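You operate a simulated robot arm through the tools that you are given. There is no shell and no other tool.

Carry out the task below with a simulated robot arm. There is one attempt and no reset: what you move stays moved.

TASK
Remove the short axle, brush the hub block, fit the long axle.
Fine: the short axle stands in the free well of the axle rack; the pink brush goes back. What is to be rubbed or washed off counts as gone when no trace of it is left.

It is judged by the outcome, as a careful person would: the job done as asked, and still so three seconds after it is handed in. It fails if anything else is knocked over, pushed out of place, dropped, spilled or broken.

THE ROBOT
A 7-joint arm with a two-finger parallel gripper, fixed in place. Base frame: the origin is at the foot of the arm, x ahead of it, y to its left, z up; the work surface is at about z = 0.8. Units: m, degrees, N and s.
With the tool pointing down near the work surface it reaches from about 0.24 to 0.68 m from the base axis. Its first joint turns from -66.0 to 66.0 degrees. Payload 2.4 kg.
The TCP is the grasp point between the finger pads, 0.03 m short of the fingertips. In the tool frame z runs along the fingers and y along their closing line. The gripper opens to 0.094 m. The fingers are 0.028 m wide and 0.01 m thick; the gripper's body (0.05 by 0.096 m) begins 0.055 m behind the TCP.
Orientation is told as [roll, pitch, yaw] about the base's x, y, z axes, in that order, counted from this pose: with the fingers straight down and closing along the base's y, the tool's x points along the base's -x, its y along +y and its z along -z.

THE INTERFACE
- The arm moves only by the tool apply_moves. Its argument "targets" is a list that holds one entry, the list of rows, each a list of 7 numbers: the shift along the tool's x, y, z in m, then the turn, a rotation vector about the tool's x, y, z in degrees, then the opening, from 0 (shut) to 1 (fully open). In form: [[[dx, dy, dz, ax, ay, az, jaw], ...]]. A call has 1 to 20 rows; each row is the pose to reach, as a shift and turn from the pose commanded when the call began, along the tool's axes at that moment. A row lasts 0.2 s, in which the tool goes at most 0.05 m and 8.6 degrees; a call with a longer step from one row to the next is refused whole, and so is a gripper value outside its range. Where a pose cannot be reached the arm comes as near as it can. A force on the tool above 40 N (or 10 N above the force at the start of the call, whichever is more), or a blocked arm, ends the call early, and 0.2 s more pass. Each finger travels about 0.153 m/s and halts on what it meets, pressing with about 37 N; the grip force reading is that of the motor and also rises with nothing between the fingers. The clock runs only during rows and for 0.2 s after the last one: add rows that repeat a pose to give the fingers time. It gives the time, the measured TCP pose, the force on the tool (base axes), the opening and the grip force at its end, in the units of the frame above (readings bear some noise), with the torque about the TCP (base axes, N m) and any sound that the robot's microphone picked up, and new pictures: "show" is both (left out), scene, wrist or none.
- Cameras (640 x 400 px; columns grow to the right, rows downward): "scene" is fixed at [0.0444, 0.4823, 1.4391]; the picture's right is [-0.65, -0.76, 0.00], its down [-0.47, 0.40, -0.79] and it looks along [0.60, -0.51, -0.61] (base axes); focal length 320 px, centre (320, 200). "wrist" rides on the gripper at [0.076, 0.014, -0.102] in the tool frame; the picture's right is [-0.18, 0.98, 0.00], its down [-0.75, -0.14, -0.64] and it looks along [-0.63, -0.12, 0.77] (tool axes); focal length 243 px, centre (320, 200). There is no depth. A picture from a camera that has moved, and an enlarged one, comes with that camera's place and axes in the base frame and with its lens.
- zoom(camera, box): a new picture of the part [left, top, right, bottom] of that camera's present view, enlarged. No time passes.
- close_job(): hands the job in; it is judged then, once.

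Places have to be worked out from the pictures, the camera data and where the tool is seen. Open the gripper and draw the arm clear of the work before you hand the job in, unless the task says otherwise.

The tools are called after "Request:" as a command line: name --argument value ..., lists and objects as JSON in quotes. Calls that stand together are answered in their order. apply_moves: Moves the arm, as the interface text tells. Its arguments: {"type":"object","properties":{"targets":{"type":"array"},"show":{"type":"string","enum":["both","scene","wrist","none"]}},"required":["targets"]} The other tools are called the same way: zoom (camera, box) takes an enlarged picture of a part of a camera's view; close_job () hands the job in.

At the start:

```text
time_s: 0.0
position: [0.47, -0.0162, 1.2087]
tool_rot: [0.1, 0.0, 0.1]
contact_force: [0.2, 0.6, -0.3]
ft_torque: [0.0, 0.02, 0.01]
grip_width: 0.0941
grip_force: 0.0
```

scene: 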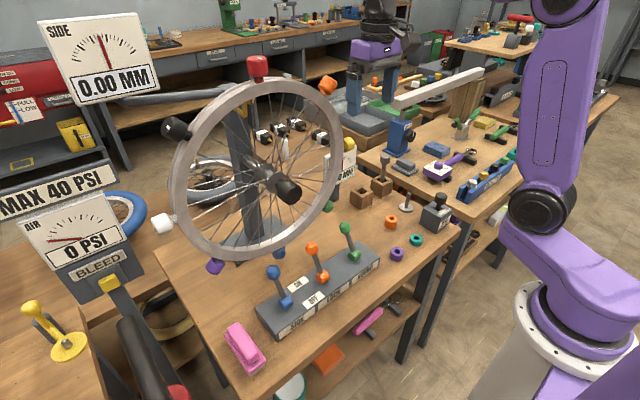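
wrist: 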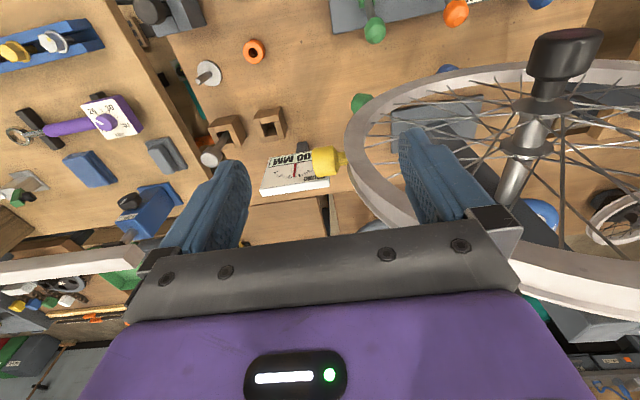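

I'll first study the scene with enlarged views to find the short axle, hub block, brush, rack and long axle.

Request:
zoom --camera "scene" --box '[330, 120, 490, 220]'

Request:
zoom --camera "scene" --box '[160, 200, 480, 400]'

Request:
zoom --camera "wrist" --box '[100, 0, 420, 200]'

Request:
zoom --camera "scene" --box '[340, 60, 640, 240]'

Request:
zoom --camera "scene" --box '[0, 180, 240, 400]'

```text
4.00 times, centred on (410, 170) of scene
camera zoom: at [0.0444, 0.4823, 1.4391], right [-0.65, -0.76, 0.0], down [-0.47, 0.4, -0.79], along [0.6, -0.51, -0.61], focal length 1280 px, centre (-40, 320)
```

zoom: 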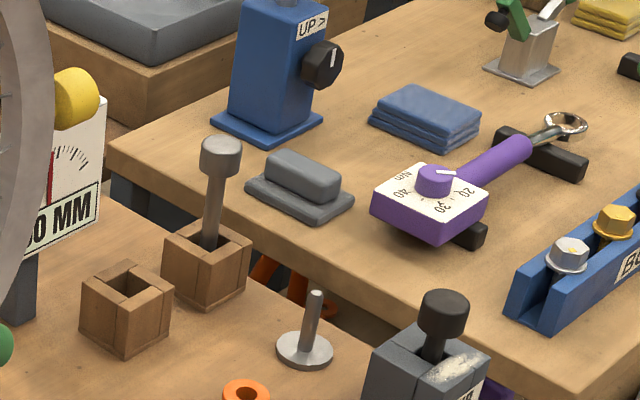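

```text
2.00 times, centred on (320, 300) of scene
camera zoom: at [0.0444, 0.4823, 1.4391], right [-0.65, -0.76, 0.0], down [-0.47, 0.4, -0.79], along [0.6, -0.51, -0.61], focal length 640 px, centre (320, 0)
```

zoom: 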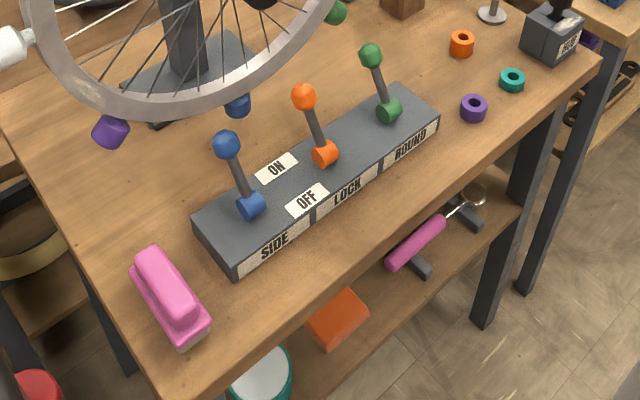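

```text
2.00 times, centred on (260, 100) of wrist
camera zoom: at [0.3936, -0.0022, 1.3125], right [0.18, 0.98, 0.0], down [0.75, -0.14, 0.64], along [0.63, -0.12, -0.77], focal length 485 px, centre (440, 400)
```

zoom: 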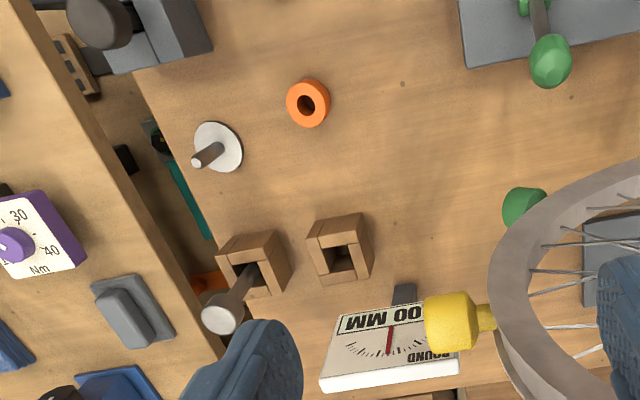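

```text
2.13 times, centred on (490, 150) of scene
camera zoom: at [0.0444, 0.4823, 1.4391], right [-0.65, -0.76, 0.0], down [-0.47, 0.4, -0.79], along [0.6, -0.51, -0.61], focal length 682 px, centre (-43, 307)
```

zoom: 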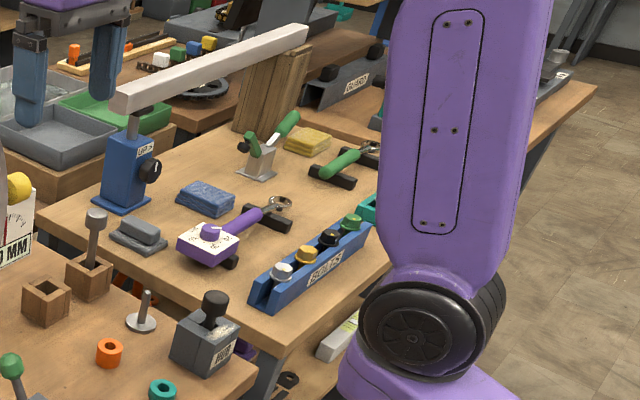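

```text
1.82 times, centred on (120, 290) of scene
camera zoom: at [0.0444, 0.4823, 1.4391], right [-0.65, -0.76, 0.0], down [-0.47, 0.4, -0.79], along [0.6, -0.51, -0.61], focal length 582 px, centre (684, 36)
```

zoom: 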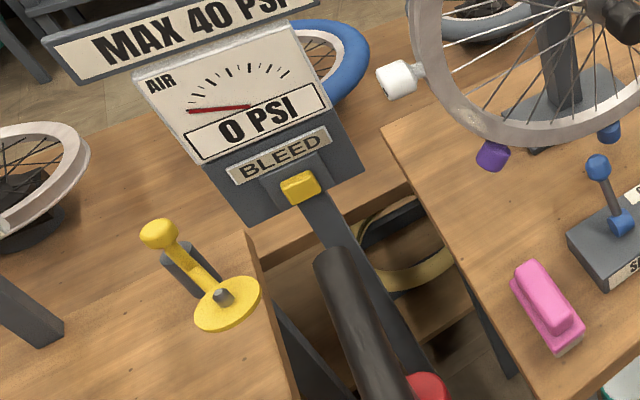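

The hub block (grey, "HUB") holds a black-headed axle with a light smear on top. The two wooden wells are the axle rack, one of them holding a grey-headed axle. I'll take a closer look.

Request:
zoom --camera "scene" --box '[405, 180, 469, 240]'

Request:
zoom --camera "scene" --box '[340, 140, 420, 215]'

Request:
zoom --camera "scene" --box '[210, 310, 280, 385]'

Request:
zoom --camera "wrist" --box '[110, 0, 230, 60]'

```text
6.67 times, centred on (437, 210) of scene
camera zoom: at [0.0444, 0.4823, 1.4391], right [-0.65, -0.76, 0.0], down [-0.47, 0.4, -0.79], along [0.6, -0.51, -0.61], focal length 2133 px, centre (-460, 133)
```

zoom: 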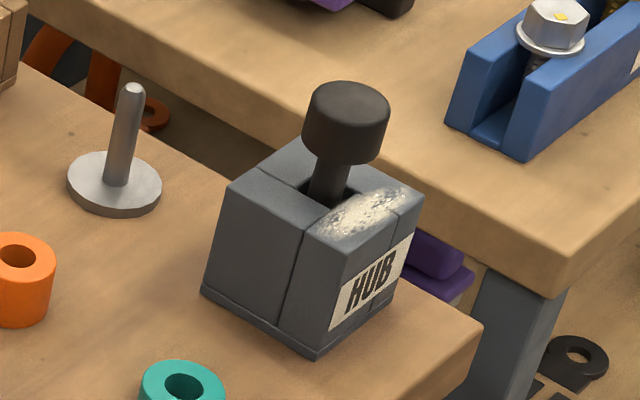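

```text
5.33 times, centred on (380, 178) of scene
camera zoom: at [0.0444, 0.4823, 1.4391], right [-0.65, -0.76, 0.0], down [-0.47, 0.4, -0.79], along [0.6, -0.51, -0.61], focal length 1706 px, centre (0, 320)
```

zoom: 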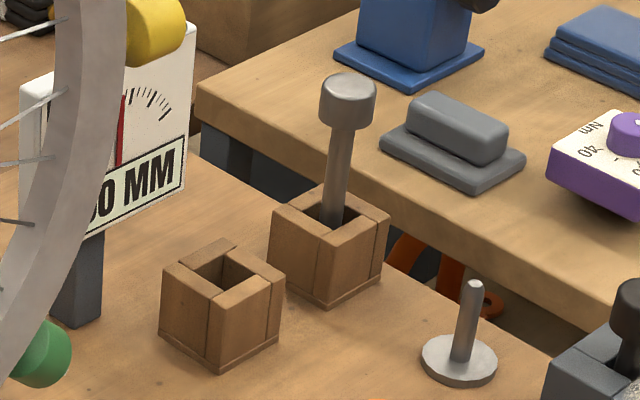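

```text
5.33 times, centred on (245, 348) of scene
camera zoom: at [0.0444, 0.4823, 1.4391], right [-0.65, -0.76, 0.0], down [-0.47, 0.4, -0.79], along [0.6, -0.51, -0.61], focal length 1706 px, centre (720, -587)
```

zoom: 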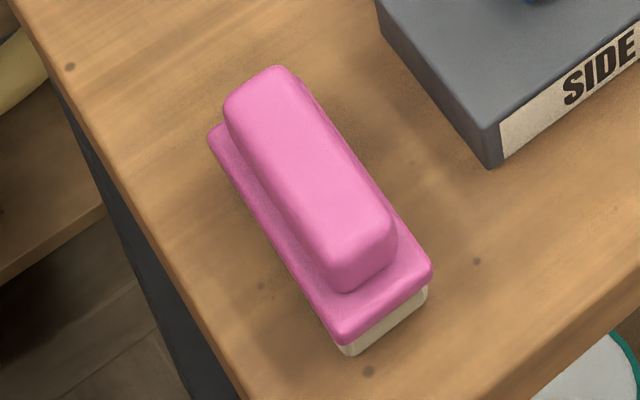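

```text
5.33 times, centred on (170, 30) of wrist
camera zoom: at [0.3936, -0.0022, 1.3125], right [0.18, 0.98, 0.0], down [0.75, -0.14, 0.64], along [0.63, -0.12, -0.77], focal length 1294 px, centre (1120, 1107)
```

zoom: 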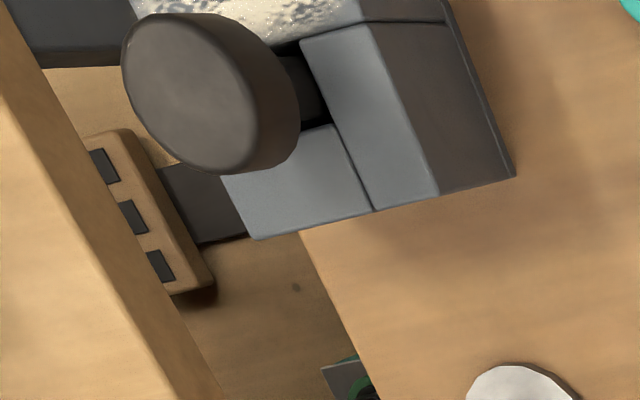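

The hub block is about a 6 cm cube near (0.366, -0.241), and the empty well is near (0.578, -0.150). The "ROUND MM" sign looks close to that well, so I'll move the wrist camera nearer for a better measurement.

Request:
apply_moves --targets '[[[0.0, -0.04, 0.0, 0, 0, 0, 1], [0.0, -0.08, 0.0, 0, 0, 0, 1], [0.0, -0.12, 0.0, 0, 0, 0, 1], [0.0, -0.134, 0.04, 0, 0, 0, 1], [0.0, -0.134, 0.08, 0, 0, 0, 1], [0.0, -0.134, 0.12, 0, 0, 0, 1], [0.0, -0.134, 0.13, 0, 0, 0, 1], [0.0, -0.134, 0.13, 0, 0, 0, 1]]]'

```text
time_s: 1.8
position: [0.4703, -0.1517, 1.0782]
tool_rot: [0.0, -0.1, 0.1]
contact_force: [0.4, -0.6, 0.3]
ft_torque: [0.0, 0.01, -0.02]
grip_width: 0.0937
grip_force: 0.0
camera wrist: at [0.3947, -0.1366, 1.1811], right [0.18, 0.98, 0.0], down [0.75, -0.14, 0.64], along [0.63, -0.12, -0.77], focal length 243 px, centre (320, 200)
```

scene: 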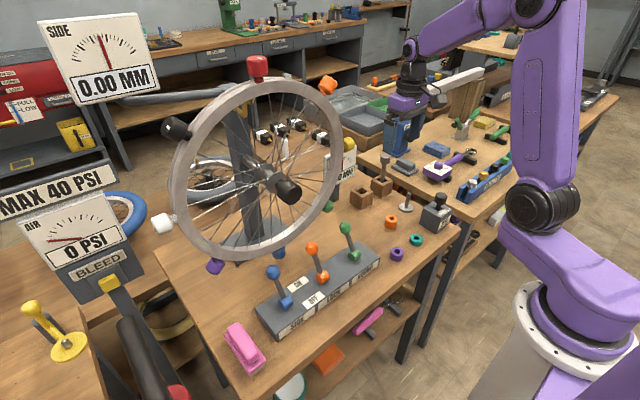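
wrist: 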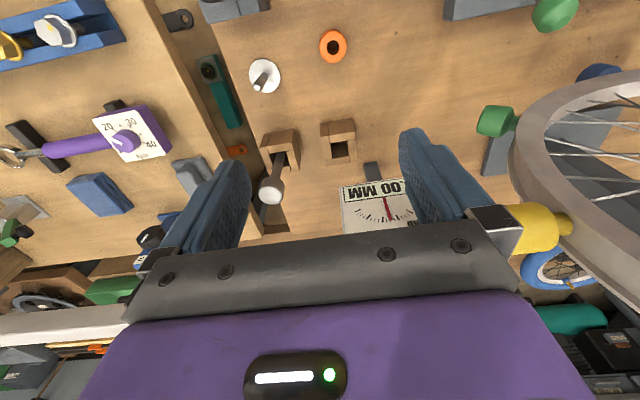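

The well and sign are now visible from above; I'll enlarge this view to triangulate them.

Request:
zoom --camera "wrist" --box '[230, 90, 430, 240]'

Request:
zoom --camera "wrist" --box '[180, 0, 380, 125]'

Request:
zoom --camera "scene" --box '[320, 130, 416, 220]'

```text
2.67 times, centred on (330, 165) of wrist
camera zoom: at [0.3947, -0.1366, 1.1811], right [0.18, 0.98, 0.0], down [0.75, -0.14, 0.64], along [0.63, -0.12, -0.77], focal length 647 px, centre (293, 293)
```

zoom: 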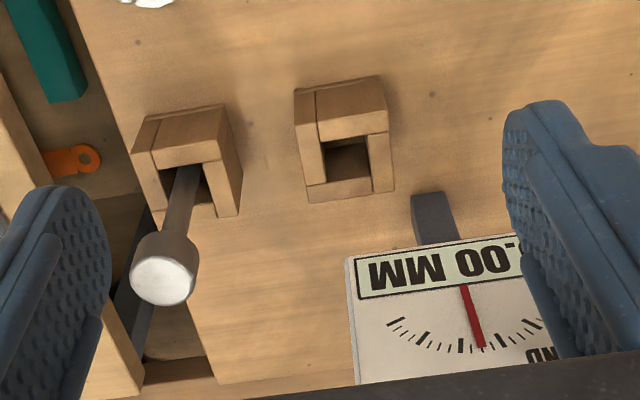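

```text
3.20 times, centred on (280, 62) of wrist
camera zoom: at [0.3947, -0.1366, 1.1811], right [0.18, 0.98, 0.0], down [0.75, -0.14, 0.64], along [0.63, -0.12, -0.77], focal length 776 px, centre (448, 640)
```

zoom: 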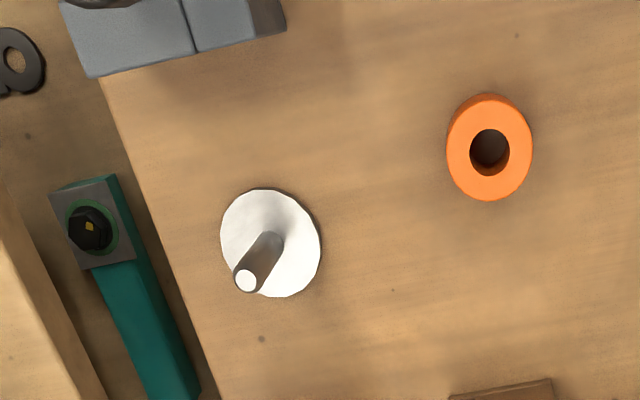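

```text
4.44 times, centred on (368, 175) of scene
camera zoom: at [0.0444, 0.4823, 1.4391], right [-0.65, -0.76, 0.0], down [-0.47, 0.4, -0.79], along [0.6, -0.51, -0.61], focal length 1422 px, centre (107, 311)
```

zoom: 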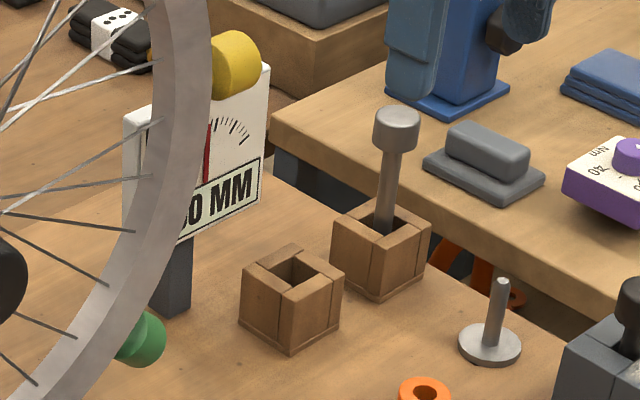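

Estimates from the two cameras differ by about a centimetre, so I'll align visually instead. I'm moving above the hub axle at a safe height and checking it against the tool axis in the wrist picture.

Request:
apply_moves --targets '[[[0.04, -0.035, 0.01, 0, 0, 0, 1], [0.08, -0.07, 0.02, 0, 0, 0, 1], [0.104, -0.09, 0.04, 0, 0, 0, 1], [0.104, -0.09, 0.05, 0, 0, 0, 1], [0.104, -0.09, 0.05, 0, 0, 0, 1]]]'

```text
refused: row 1 steps farther than a row can; nothing moved
```

Those steps were slightly too long, so I'm sending the same path in smaller ones.

Request:
apply_moves --targets '[[[0.03, -0.03, 0.01, 0, 0, 0, 1], [0.06, -0.06, 0.02, 0, 0, 0, 1], [0.09, -0.08, 0.03, 0, 0, 0, 1], [0.104, -0.09, 0.05, 0, 0, 0, 1], [0.104, -0.09, 0.05, 0, 0, 0, 1]]]'

```text
time_s: 3.0
position: [0.3629, -0.2398, 1.0293]
tool_rot: [0.0, 0.0, 0.0]
contact_force: [0.7, -0.2, 0.5]
ft_torque: [0.0, 0.01, -0.02]
grip_width: 0.0942
grip_force: 0.0
camera wrist: at [0.289, -0.2252, 1.1322], right [0.18, 0.98, 0.0], down [0.75, -0.14, 0.64], along [0.63, -0.12, -0.77], focal length 243 px, centre (320, 200)
```

scene: 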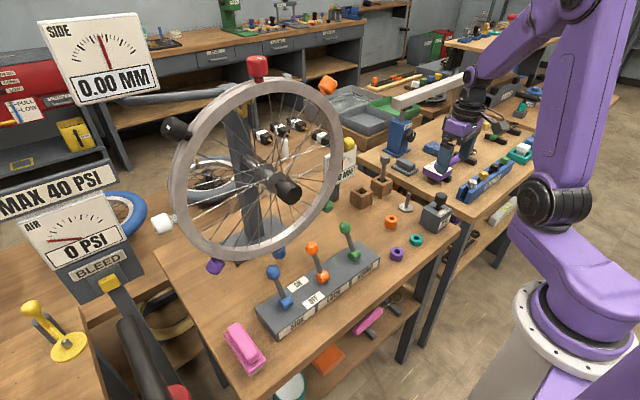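
wrist: 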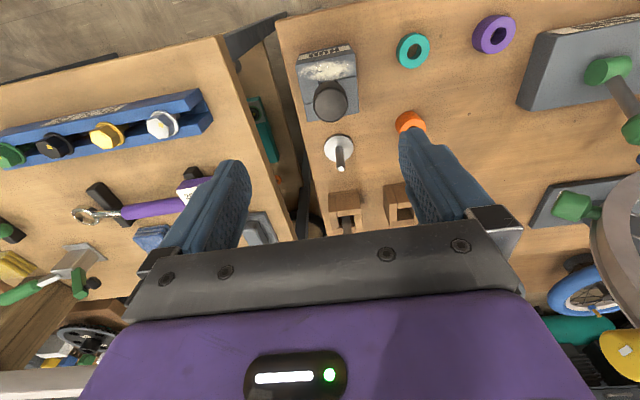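

The head lies close to the tool axis, at about (0.365, -0.23, 0.90) with both cameras agreeing. I'll zoom on the hub and wells from here.

Request:
zoom --camera "wrist" --box '[280, 30, 376, 90]'

Request:
zoom --camera "wrist" --box '[280, 80, 376, 140]'

Request:
zoom --camera "wrist" --box '[320, 170, 430, 240]'

Request:
zoom --camera "scene" --box '[405, 180, 469, 220]'

```text
6.67 times, centred on (328, 60) of wrist
camera zoom: at [0.289, -0.2252, 1.1322], right [0.18, 0.98, 0.0], down [0.75, -0.14, 0.64], along [0.63, -0.12, -0.77], focal length 1618 px, centre (267, 1133)
```

zoom: 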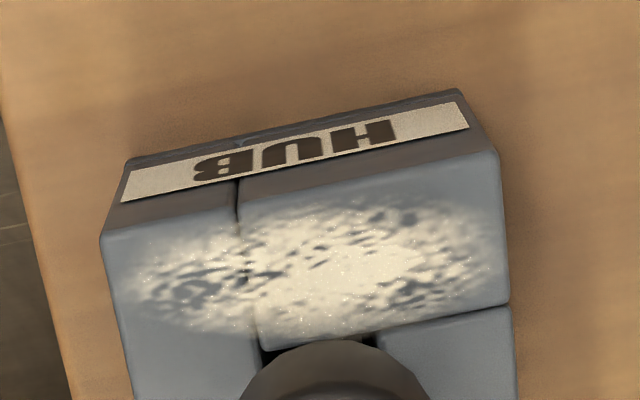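

```text
6.67 times, centred on (328, 110) of wrist
camera zoom: at [0.289, -0.2252, 1.1322], right [0.18, 0.98, 0.0], down [0.75, -0.14, 0.64], along [0.63, -0.12, -0.77], focal length 1618 px, centre (267, 800)
```

zoom: 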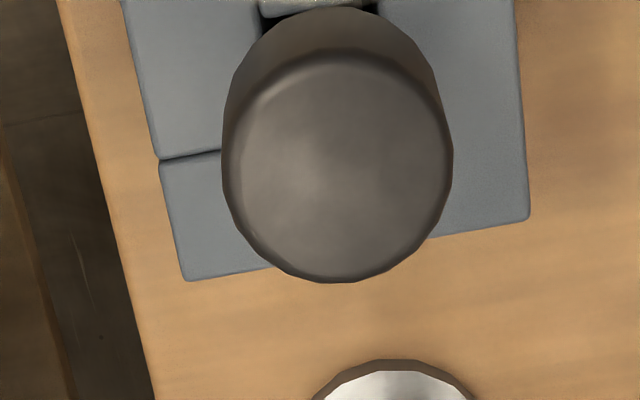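

```text
5.71 times, centred on (375, 205) of wrist
camera zoom: at [0.289, -0.2252, 1.1322], right [0.18, 0.98, 0.0], down [0.75, -0.14, 0.64], along [0.63, -0.12, -0.77], focal length 1386 px, centre (6, 171)
```

zoom: 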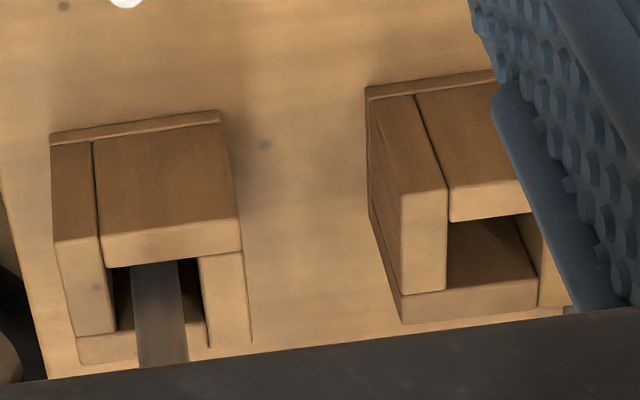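

```text
10.00 times, centred on (437, 200) of scene
camera zoom: at [0.0444, 0.4823, 1.4391], right [-0.65, -0.76, 0.0], down [-0.47, 0.4, -0.79], along [0.6, -0.51, -0.61], focal length 3199 px, centre (-850, 200)
```

zoom: 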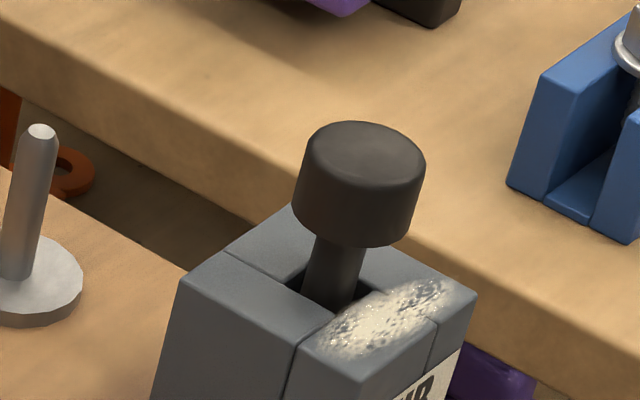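

From the wrist view the hub top is at z≈0.858, centred at (0.366, -0.2295). The axle head spans z≈0.883 to 0.907. The wells are centred at about (0.575, -0.234) with the long axle and (0.575, -0.139) empty. Next I lower over the short axle's head with the jaws open, without closing yet.

Request:
apply_moves --targets '[[[0.0, 0.011, 0.02, 0, 0, 0, 0.8], [0.0, 0.011, 0.05, 0, 0, 0, 0.8], [0.0, 0.011, 0.08, 0, 0, 0, 0.8], [0.0, 0.011, 0.105, 0, 0, 0, 0.8], [0.0, 0.011, 0.12, 0, 0, 0, 0.8], [0.0, 0.011, 0.128, 0, 0, 0, 0.8], [0.0, 0.011, 0.128, 0, 0, 0, 0.8]]]'

```text
time_s: 4.6
position: [0.3652, -0.2299, 0.9026]
tool_rot: [0.0, 0.1, 0.0]
contact_force: [0.4, 0.1, 0.0]
ft_torque: [-0.01, -0.02, 0.03]
grip_width: 0.0752
grip_force: 0.1
camera wrist: at [0.2901, -0.2152, 1.0048], right [0.18, 0.98, 0.0], down [0.75, -0.14, 0.64], along [0.63, -0.12, -0.77], focal length 243 px, centre (320, 200)
```

scene: 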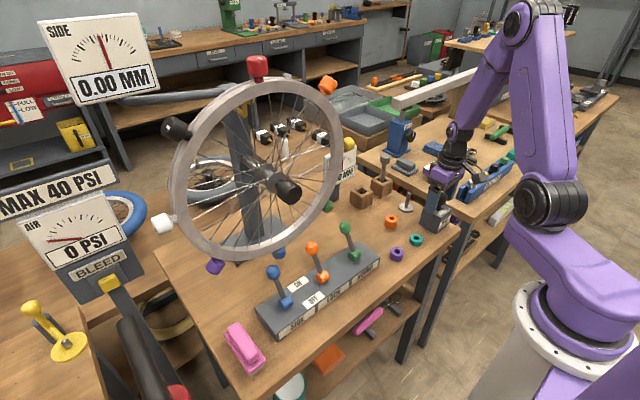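
wrist: 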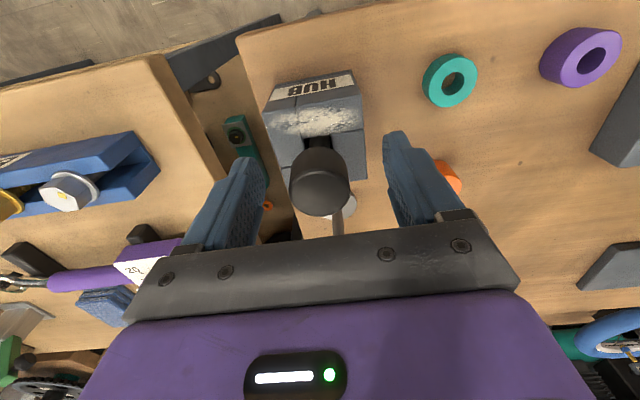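

The head sits centred between the pads, so I'm closing the jaws on it.

Request:
apply_moves --targets '[[[0, 0, 0.003, 0, 0, 0, 0.5], [0, 0, 0.003, 0, 0, 0, 0.2], [0, 0, 0.003, 0, 0, 0, 0.2], [0, 0, 0.003, 0, 0, 0, 0.2]]]'

Request:
zoom --camera "wrist" --box '[220, 60, 420, 240]'

```text
time_s: 5.6
position: [0.3667, -0.2291, 0.8985]
tool_rot: [0.0, -0.1, 0.0]
contact_force: [-0.4, 0.3, 6.4]
ft_torque: [0.07, 0.04, 0.01]
grip_width: 0.0308
grip_force: 36.6
camera wrist: at [0.2902, -0.2149, 1.002], right [0.18, 0.98, 0.0], down [0.75, -0.14, 0.64], along [0.63, -0.12, -0.77], focal length 243 px, centre (320, 200)
```

scene: 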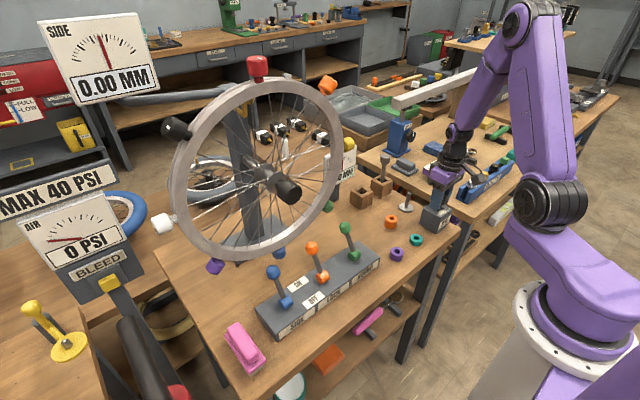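
wrist: 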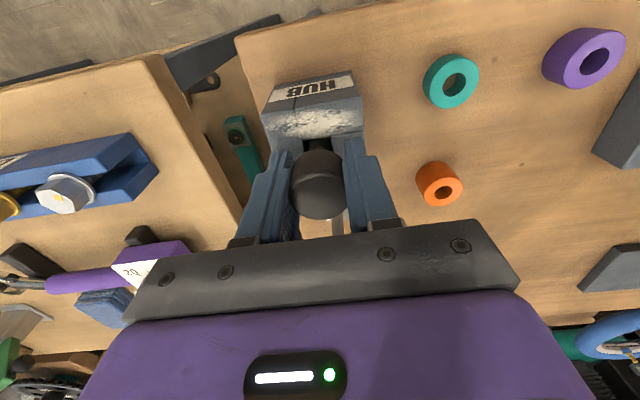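

```text
2.22 times, centred on (320, 150) of wrist
camera zoom: at [0.2902, -0.2149, 1.002], right [0.18, 0.98, 0.0], down [0.75, -0.14, 0.64], along [0.63, -0.12, -0.77], focal length 539 px, centre (320, 311)
```

zoom: 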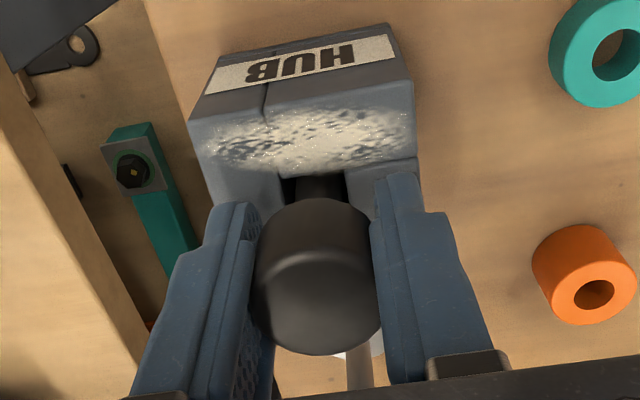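

The head is held (0.031 m, 37 N). I'm lifting straight up, gently at first.

Request:
apply_moves --targets '[[[0, 0, -0.005, 0, 0, 0, 0.2], [0, 0, -0.015, 0, 0, 0, 0.2], [0, 0, -0.03, 0, 0, 0, 0.2], [0, 0, -0.05, 0, 0, 0, 0.2], [0, 0, -0.07, 0, 0, 0, 0.2], [0, 0, -0.09, 0, 0, 0, 0.2], [0, 0, -0.11, 0, 0, 0, 0.2], [0, 0, -0.13, 0, 0, 0, 0.2], [0, 0, -0.14, 0, 0, 0, 0.2], [0, 0, -0.14, 0, 0, 0, 0.2]]]'

Request:
zoom --camera "wrist" --box '[240, 0, 400, 240]'

Request:
zoom --camera "scene" --box '[400, 120, 496, 240]'

```text
time_s: 7.8
position: [0.3666, -0.229, 1.039]
tool_rot: [0.0, 0.0, 0.0]
contact_force: [0.3, 0.3, -0.9]
ft_torque: [0.0, -0.04, 0.02]
grip_width: 0.0307
grip_force: 36.5
camera wrist: at [0.2898, -0.2139, 1.1418], right [0.18, 0.98, 0.0], down [0.75, -0.14, 0.64], along [0.63, -0.12, -0.77], focal length 243 px, centre (320, 200)
```

scene: 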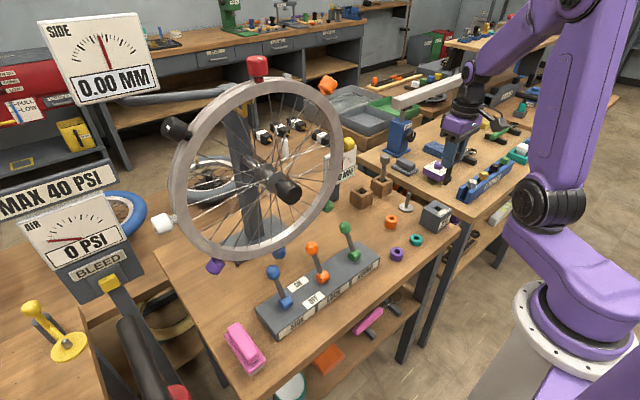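
wrist: 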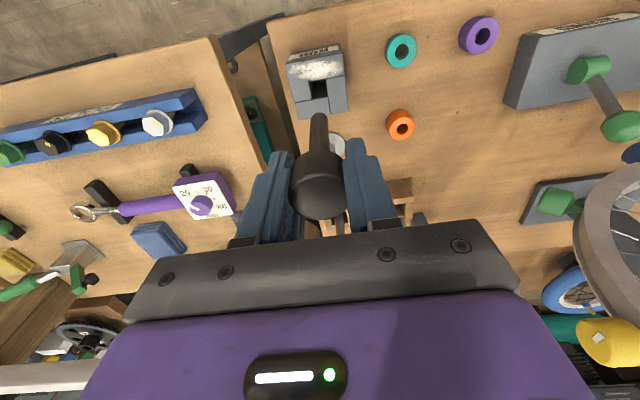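

```text
1.67 times, centred on (320, 120) of wrist
camera zoom: at [0.2898, -0.2139, 1.1418], right [0.18, 0.98, 0.0], down [0.75, -0.14, 0.64], along [0.63, -0.12, -0.77], focal length 404 px, centre (320, 333)
```

zoom: 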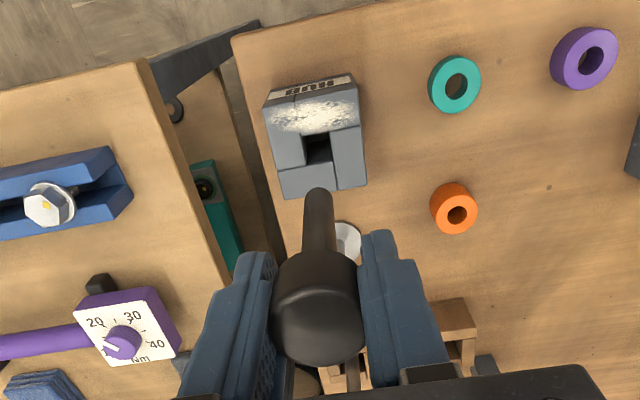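

```text
3.33 times, centred on (448, 180) of scene
camera zoom: at [0.0444, 0.4823, 1.4391], right [-0.65, -0.76, 0.0], down [-0.47, 0.4, -0.79], along [0.6, -0.51, -0.61], focal length 1066 px, centre (-107, 267)
```

zoom: 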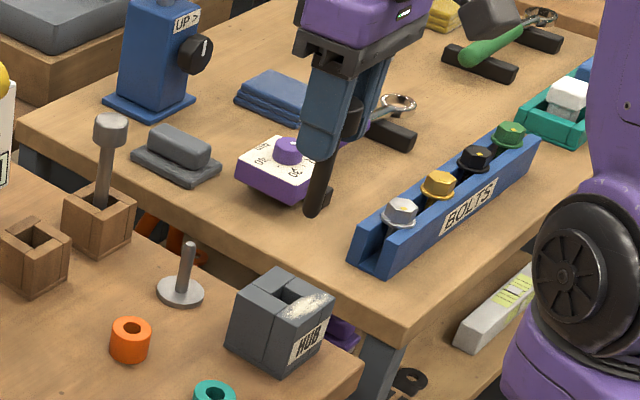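

The axle is out cleanly, with its tip about 0.098 m below the TCP. I'm carrying it high to a hover over the empty well.

Request:
apply_moves --targets '[[[0, 0, -0.02, 0, 0, 0, 0.2], [0.0, 0.03, -0.03, 0, 0, 0, 0.2], [0.0, 0.06, -0.03, 0, 0, 0, 0.2], [-0.02, 0.085, -0.03, 0, 0, 0, 0.2], [-0.05, 0.09, -0.03, 0, 0, 0, 0.2], [-0.08, 0.09, -0.03, 0, 0, 0, 0.2], [-0.11, 0.09, -0.03, 0, 0, 0, 0.2], [-0.14, 0.09, -0.03, 0, 0, 0, 0.2], [-0.17, 0.09, -0.03, 0, 0, 0, 0.2], [-0.195, 0.09, -0.03, 0, 0, 0, 0.2], [-0.209, 0.09, -0.03, 0, 0, 0, 0.2], [-0.209, 0.09, -0.01, 0, 0, 0, 0.2], [-0.209, 0.09, 0.02, 0, 0, 0, 0.2], [-0.209, 0.09, 0.04, 0, 0, 0, 0.2], [-0.209, 0.09, 0.04, 0, 0, 0, 0.2]]]'

Request:
zoom --camera "wrist" --box '[240, 60, 400, 240]'

Request:
zoom --camera "scene" --box '[320, 100, 416, 220]'

```text
time_s: 11.0
position: [0.5745, -0.1408, 0.9974]
tool_rot: [0.1, 0.1, 0.0]
contact_force: [0.1, -0.2, -1.9]
ft_torque: [0.03, 0.02, 0.04]
grip_width: 0.0307
grip_force: 37.2
camera wrist: at [0.4987, -0.1252, 1.1007], right [0.18, 0.98, 0.0], down [0.75, -0.14, 0.64], along [0.63, -0.12, -0.77], focal length 243 px, centre (320, 200)
```

scene: 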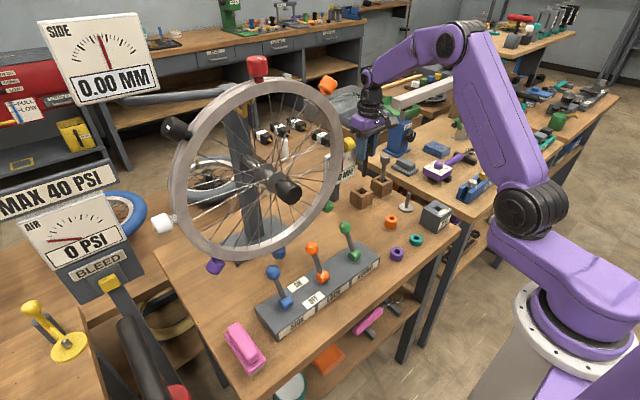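
wrist: 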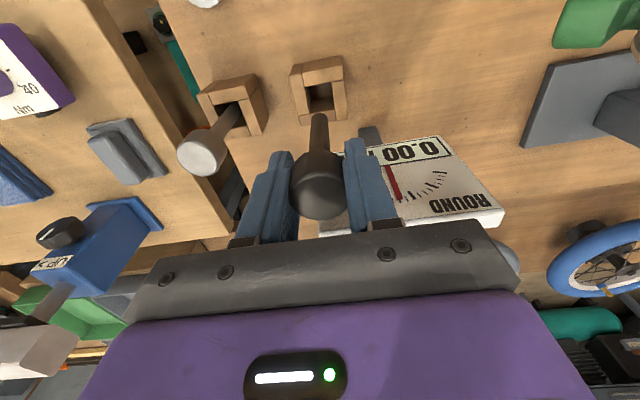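

```text
2.22 times, centred on (320, 150) of wrist
camera zoom: at [0.4987, -0.1252, 1.1007], right [0.18, 0.98, 0.0], down [0.75, -0.14, 0.64], along [0.63, -0.12, -0.77], focal length 539 px, centre (320, 311)
```

zoom: 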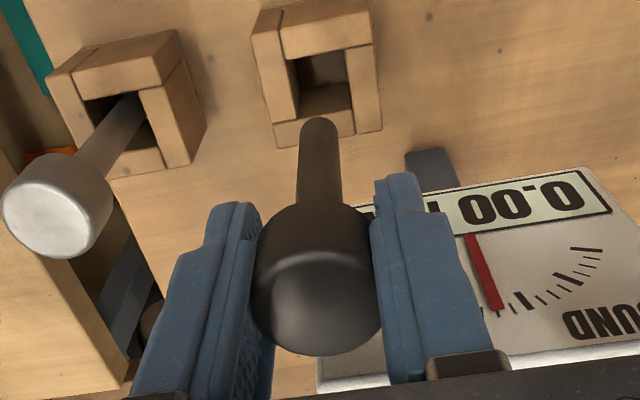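

```text
3.33 times, centred on (368, 160) of scene
camera zoom: at [0.0444, 0.4823, 1.4391], right [-0.65, -0.76, 0.0], down [-0.47, 0.4, -0.79], along [0.6, -0.51, -0.61], focal length 1066 px, centre (160, 333)
```

zoom: 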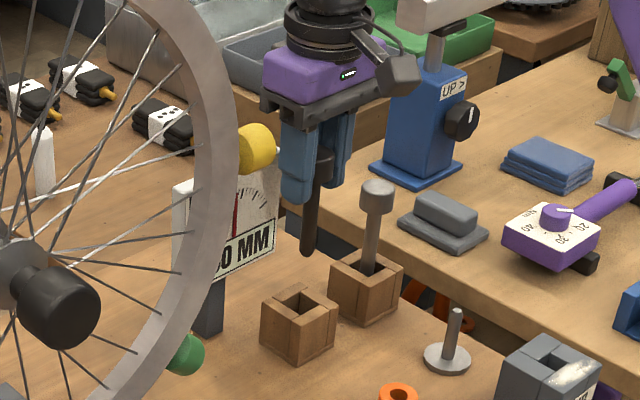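

The axle hangs vertically near the well. I'll zoom in further to locate the hole exactly.

Request:
zoom --camera "wrist" --box '[272, 50, 368, 130]'

Request:
zoom --camera "wrist" --box '[280, 100, 360, 150]'

```text
5.00 times, centred on (320, 90) of wrist
camera zoom: at [0.4987, -0.1252, 1.1007], right [0.18, 0.98, 0.0], down [0.75, -0.14, 0.64], along [0.63, -0.12, -0.77], focal length 1213 px, centre (320, 750)
```

zoom: 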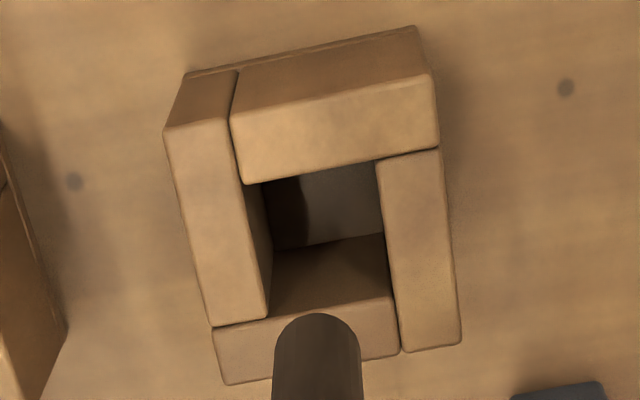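

```text
8.00 times, centred on (320, 125) of wrist
camera zoom: at [0.4987, -0.1252, 1.1007], right [0.18, 0.98, 0.0], down [0.75, -0.14, 0.64], along [0.63, -0.12, -0.77], focal length 1941 px, centre (320, 800)
```

zoom: 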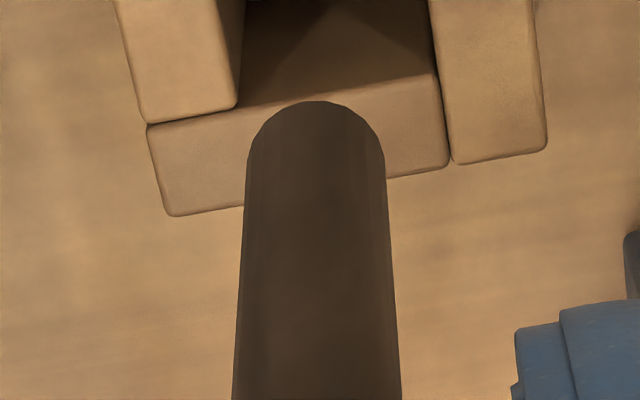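

The hole measures 26 mm wide, centred at (0.575, -0.139), and lines up with the axle tip. I'm lowering into the well.

Request:
apply_moves --targets '[[[0, 0, 0.02, 0, 0, 0, 0.2], [0, 0, 0.04, 0, 0, 0, 0.2], [0, 0, 0.055, 0, 0, 0, 0.2], [0, 0, 0.07, 0, 0, 0, 0.2], [0, 0, 0.08, 0, 0, 0, 0.2], [0, 0, 0.088, 0, 0, 0, 0.2], [0, 0, 0.092, 0, 0, 0, 0.2], [0, 0, 0.092, 0, 0, 0, 0.2]]]'

Request:
zoom --camera "wrist" --box '[240, 60, 400, 240]'

Request:
zoom --camera "scene" --box '[320, 110, 416, 220]'

```text
time_s: 12.1
position: [0.5768, -0.1409, 0.928]
tool_rot: [0.1, -0.5, 0.2]
contact_force: [-1.0, 0.5, 6.5]
ft_torque: [0.06, -0.39, 0.06]
grip_width: 0.0309
grip_force: 37.1
stopped in row 5: the force on the tool passed its limit at 53 N (the readings are from after the stop); the commanded pose is now the measured one
camera wrist: at [0.4997, -0.126, 1.0318], right [0.18, 0.98, 0.0], down [0.75, -0.14, 0.65], along [0.64, -0.12, -0.76], focal length 243 px, centre (320, 200)
```

scene: 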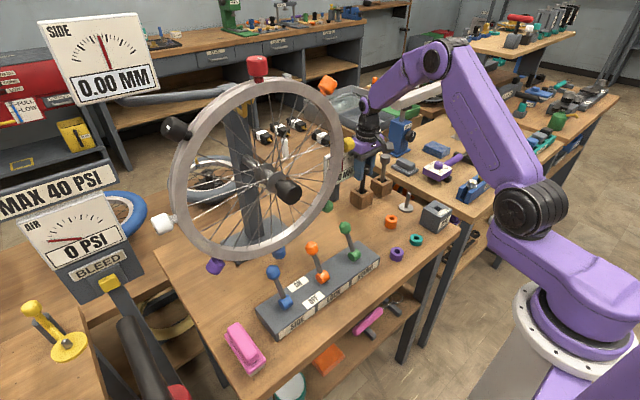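
wrist: 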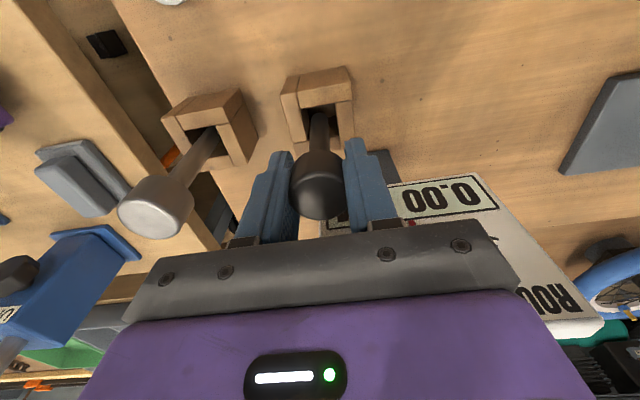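

```text
2.22 times, centred on (320, 150) of wrist
camera zoom: at [0.4997, -0.126, 1.0318], right [0.18, 0.98, 0.0], down [0.75, -0.14, 0.65], along [0.64, -0.12, -0.76], focal length 539 px, centre (320, 311)
```

zoom: 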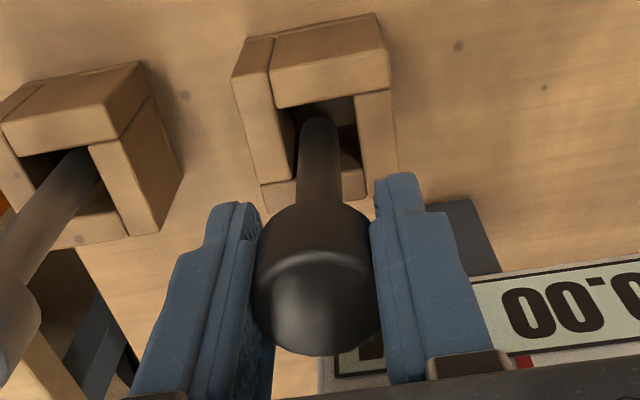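

```text
3.64 times, centred on (368, 165) of scene
camera zoom: at [0.0442, 0.4824, 1.4391], right [-0.65, -0.76, 0.0], down [-0.47, 0.4, -0.79], along [0.6, -0.51, -0.61], focal length 1163 px, centre (146, 327)
```

zoom: 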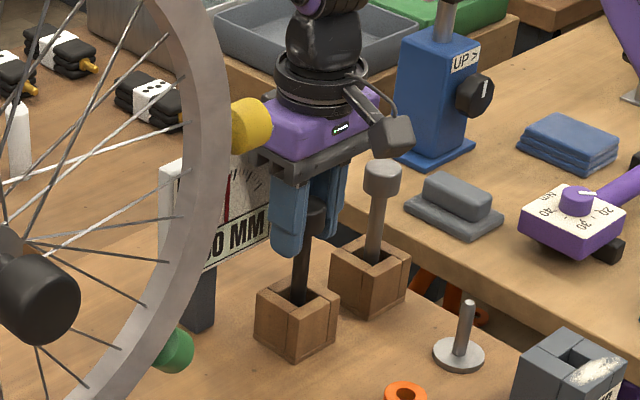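

The stop left a torque that points to contact about 6 cm ahead of the tool. That fits the gripper body touching the top of the ROUND sign, not the axle bottoming out. I'm backing straight up to check.

Request:
apply_moves --targets '[[[0, 0, -0.01, 0, 0, 0, 0.2], [0, 0, -0.03, 0, 0.3, 0, 0.2], [0, 0, -0.06, 0, 0.5, 0.1, 0.2], [0, 0, -0.09, 0, 0.5, 0.1, 0.2], [0, 0, -0.12, 0, 0.5, 0.1, 0.2], [0, 0, -0.12, 0, 0.5, 0.1, 0.2]]]'

Request:
zoom --camera "scene" --box '[320, 90, 416, 220]'

Request:
zoom --camera "wrist" --box '[240, 40, 480, 240]'

```text
time_s: 13.5
position: [0.5745, -0.1404, 1.0511]
tool_rot: [-0.2, 0.1, 0.1]
contact_force: [0.4, 0.0, -0.1]
ft_torque: [-0.01, -0.01, 0.03]
grip_width: 0.0308
grip_force: 36.8
camera wrist: at [0.4991, -0.1256, 1.1538], right [0.18, 0.98, 0.0], down [0.75, -0.14, 0.64], along [0.63, -0.12, -0.77], focal length 243 px, centre (320, 200)
```

scene: 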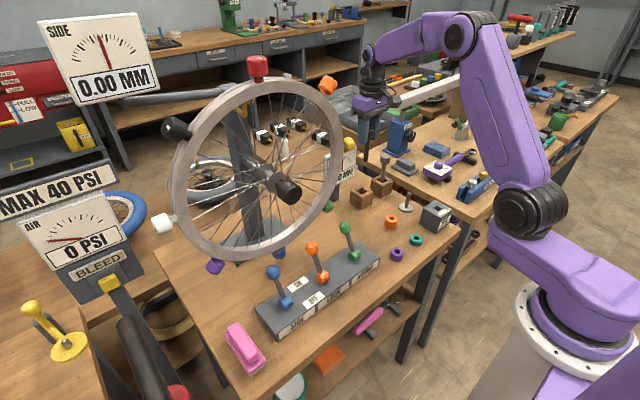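
wrist: 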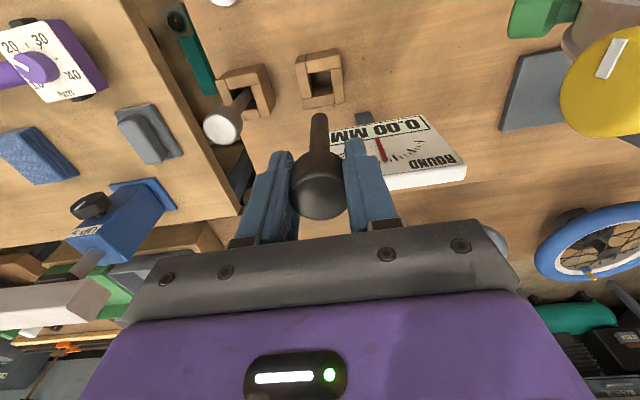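

```text
3.08 times, centred on (368, 155) of scene
camera zoom: at [0.0444, 0.4823, 1.4391], right [-0.65, -0.76, 0.0], down [-0.47, 0.4, -0.79], along [0.6, -0.51, -0.61], focal length 984 px, centre (172, 338)
```

zoom: 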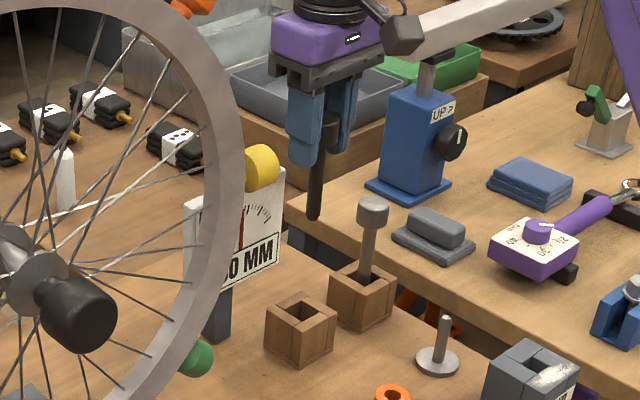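

```text
2.00 times, centred on (360, 140) of wrist
camera zoom: at [0.4991, -0.1256, 1.1538], right [0.18, 0.98, 0.0], down [0.75, -0.14, 0.64], along [0.63, -0.12, -0.77], focal length 485 px, centre (240, 320)
```

zoom: 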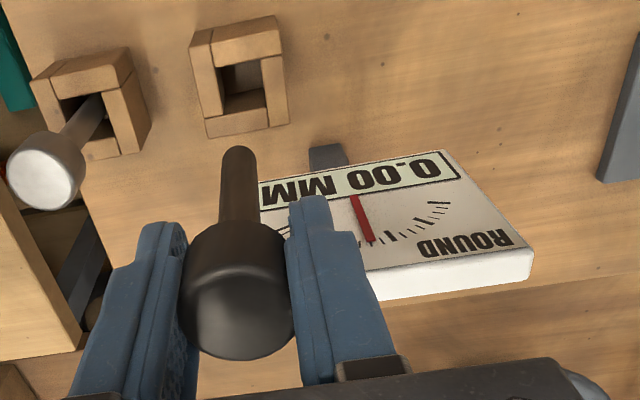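

The well and sign look undisturbed. The gripper body must clear the sign's top (z≈0.98, x≈0.62) when the axle is seated. I'll put the axle back in the hub, re-grip it with the hand leaning about 30° toward the robot, and return. First, back to a hover over the hub.

Request:
apply_moves --targets '[[[0.03, 0, -0.01, 0, 0, 0, 0.2], [0.06, 0, -0.01, 0, 0, 0, 0.2], [0.09, 0, -0.01, 0, 0, 0, 0.2], [0.12, -0.01, -0.01, 0, 0, 0, 0.2], [0.15, -0.025, -0.01, 0, 0, 0, 0.2], [0.175, -0.045, -0.01, 0, 0, 0, 0.2], [0.195, -0.065, -0.01, 0, 0, 0, 0.2], [0.206, -0.08, -0.01, 0, 0, 0, 0.2], [0.2089, -0.0893, 0.0, 0, 0, 0, 0.2], [0.2089, -0.0893, 0.03, 0, 0, 0, 0.2], [0.2089, -0.0893, 0.06, 0, 0, 0, 0.2], [0.2089, -0.0893, 0.08, 0, 0, 0, 0.2], [0.2089, -0.0893, 0.08, 0, 0, 0, 0.2]]]'

Request:
zoom --camera "wrist" --box '[272, 40, 368, 130]'

Request:
zoom --camera "scene" --box '[400, 140, 480, 240]'

```text
time_s: 16.3
position: [0.3664, -0.2298, 0.9699]
tool_rot: [-0.2, 0.2, 0.1]
contact_force: [-0.1, -0.8, -1.5]
ft_torque: [-0.04, 0.0, -0.01]
grip_width: 0.0307
grip_force: 37.1
camera wrist: at [0.2912, -0.2153, 1.0723], right [0.18, 0.98, 0.0], down [0.75, -0.14, 0.64], along [0.63, -0.12, -0.77], focal length 243 px, centre (320, 200)
```

scene: 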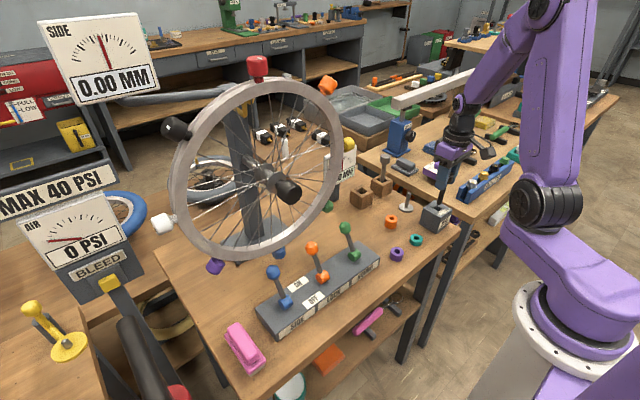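
wrist: 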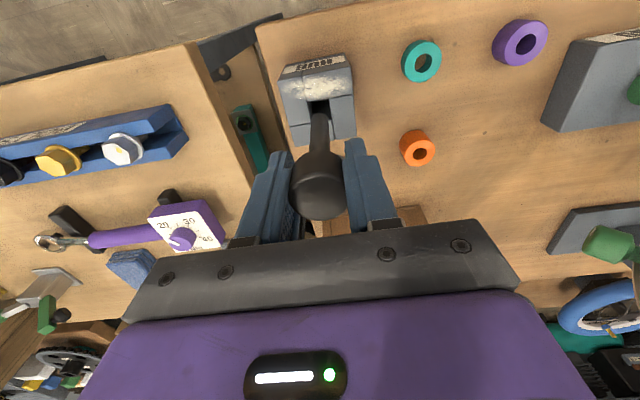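

```text
4.44 times, centred on (320, 85) of wrist
camera zoom: at [0.2912, -0.2153, 1.0723], right [0.18, 0.98, 0.0], down [0.75, -0.14, 0.64], along [0.63, -0.12, -0.77], focal length 1078 px, centre (320, 711)
```

zoom: 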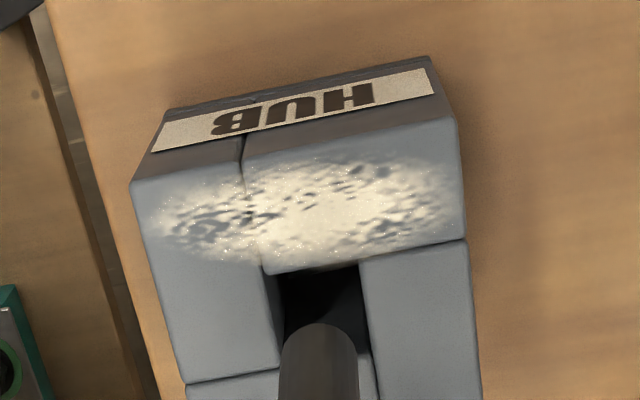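

```text
4.00 times, centred on (440, 190) of scene
camera zoom: at [0.0444, 0.4823, 1.4391], right [-0.65, -0.76, 0.0], down [-0.47, 0.4, -0.79], along [0.6, -0.51, -0.61], focal length 1280 px, centre (-160, 240)
```

zoom: 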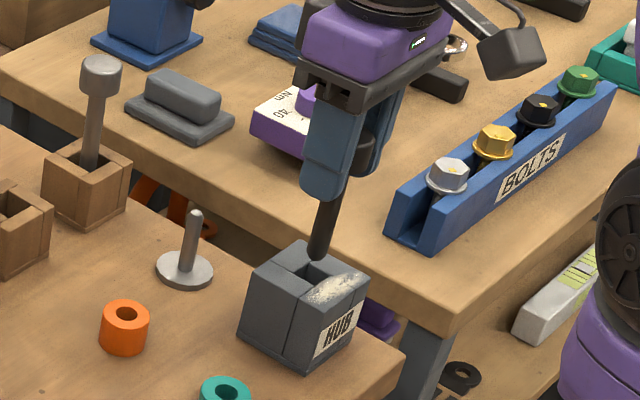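

The axle tip lines up with the hub hole to within about 1 mm. I'm lowering back in slowly.

Request:
apply_moves --targets '[[[0, 0.0007, 0.01, -0.15, -0.15, 0, 0.2], [0, 0.0007, 0.02, -0.15, -0.15, 0, 0.2], [0, 0.0007, 0.03, -0.15, -0.15, 0, 0.2], [0, 0.0007, 0.04, -0.15, -0.15, 0, 0.2], [0, 0.0007, 0.05, -0.15, -0.15, 0, 0.2], [0, 0.0007, 0.06, -0.15, -0.15, 0, 0.2], [0, 0.0007, 0.066, -0.15, -0.15, 0, 0.2], [0, 0.0007, 0.066, -0.15, -0.15, 0, 0.2]]]' --show "wrist"

```text
time_s: 18.1
position: [0.3656, -0.2312, 0.9034]
tool_rot: [0.2, -0.1, 0.0]
contact_force: [0.2, -0.1, -1.1]
ft_torque: [0.0, 0.01, -0.01]
grip_width: 0.0307
grip_force: 36.4
camera wrist: at [0.2894, -0.2157, 1.006], right [0.18, 0.98, 0.0], down [0.75, -0.14, 0.64], along [0.63, -0.12, -0.77], focal length 243 px, centre (320, 200)
```

wrist: 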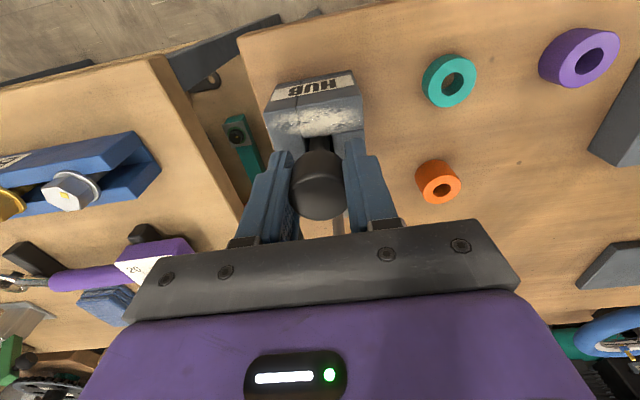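

It is nearly seated with no side load. I'll lower the last few millimetres until the floor takes the weight.

Request:
apply_moves --targets '[[[0, 0, 0.002, 0, 0, 0, 0.2], [0, 0, 0.004, 0, 0, 0, 0.2], [0, 0, 0.005, 0, 0, 0, 0.2], [0, 0, 0.005, 0, 0, 0, 0.2]]]' --show "none"

```text
time_s: 19.1
position: [0.3666, -0.23, 0.8989]
tool_rot: [0.0, -0.1, 0.0]
contact_force: [-4.2, 0.0, 25.6]
ft_torque: [-0.04, 0.42, -0.04]
grip_width: 0.0311
grip_force: 37.3
```

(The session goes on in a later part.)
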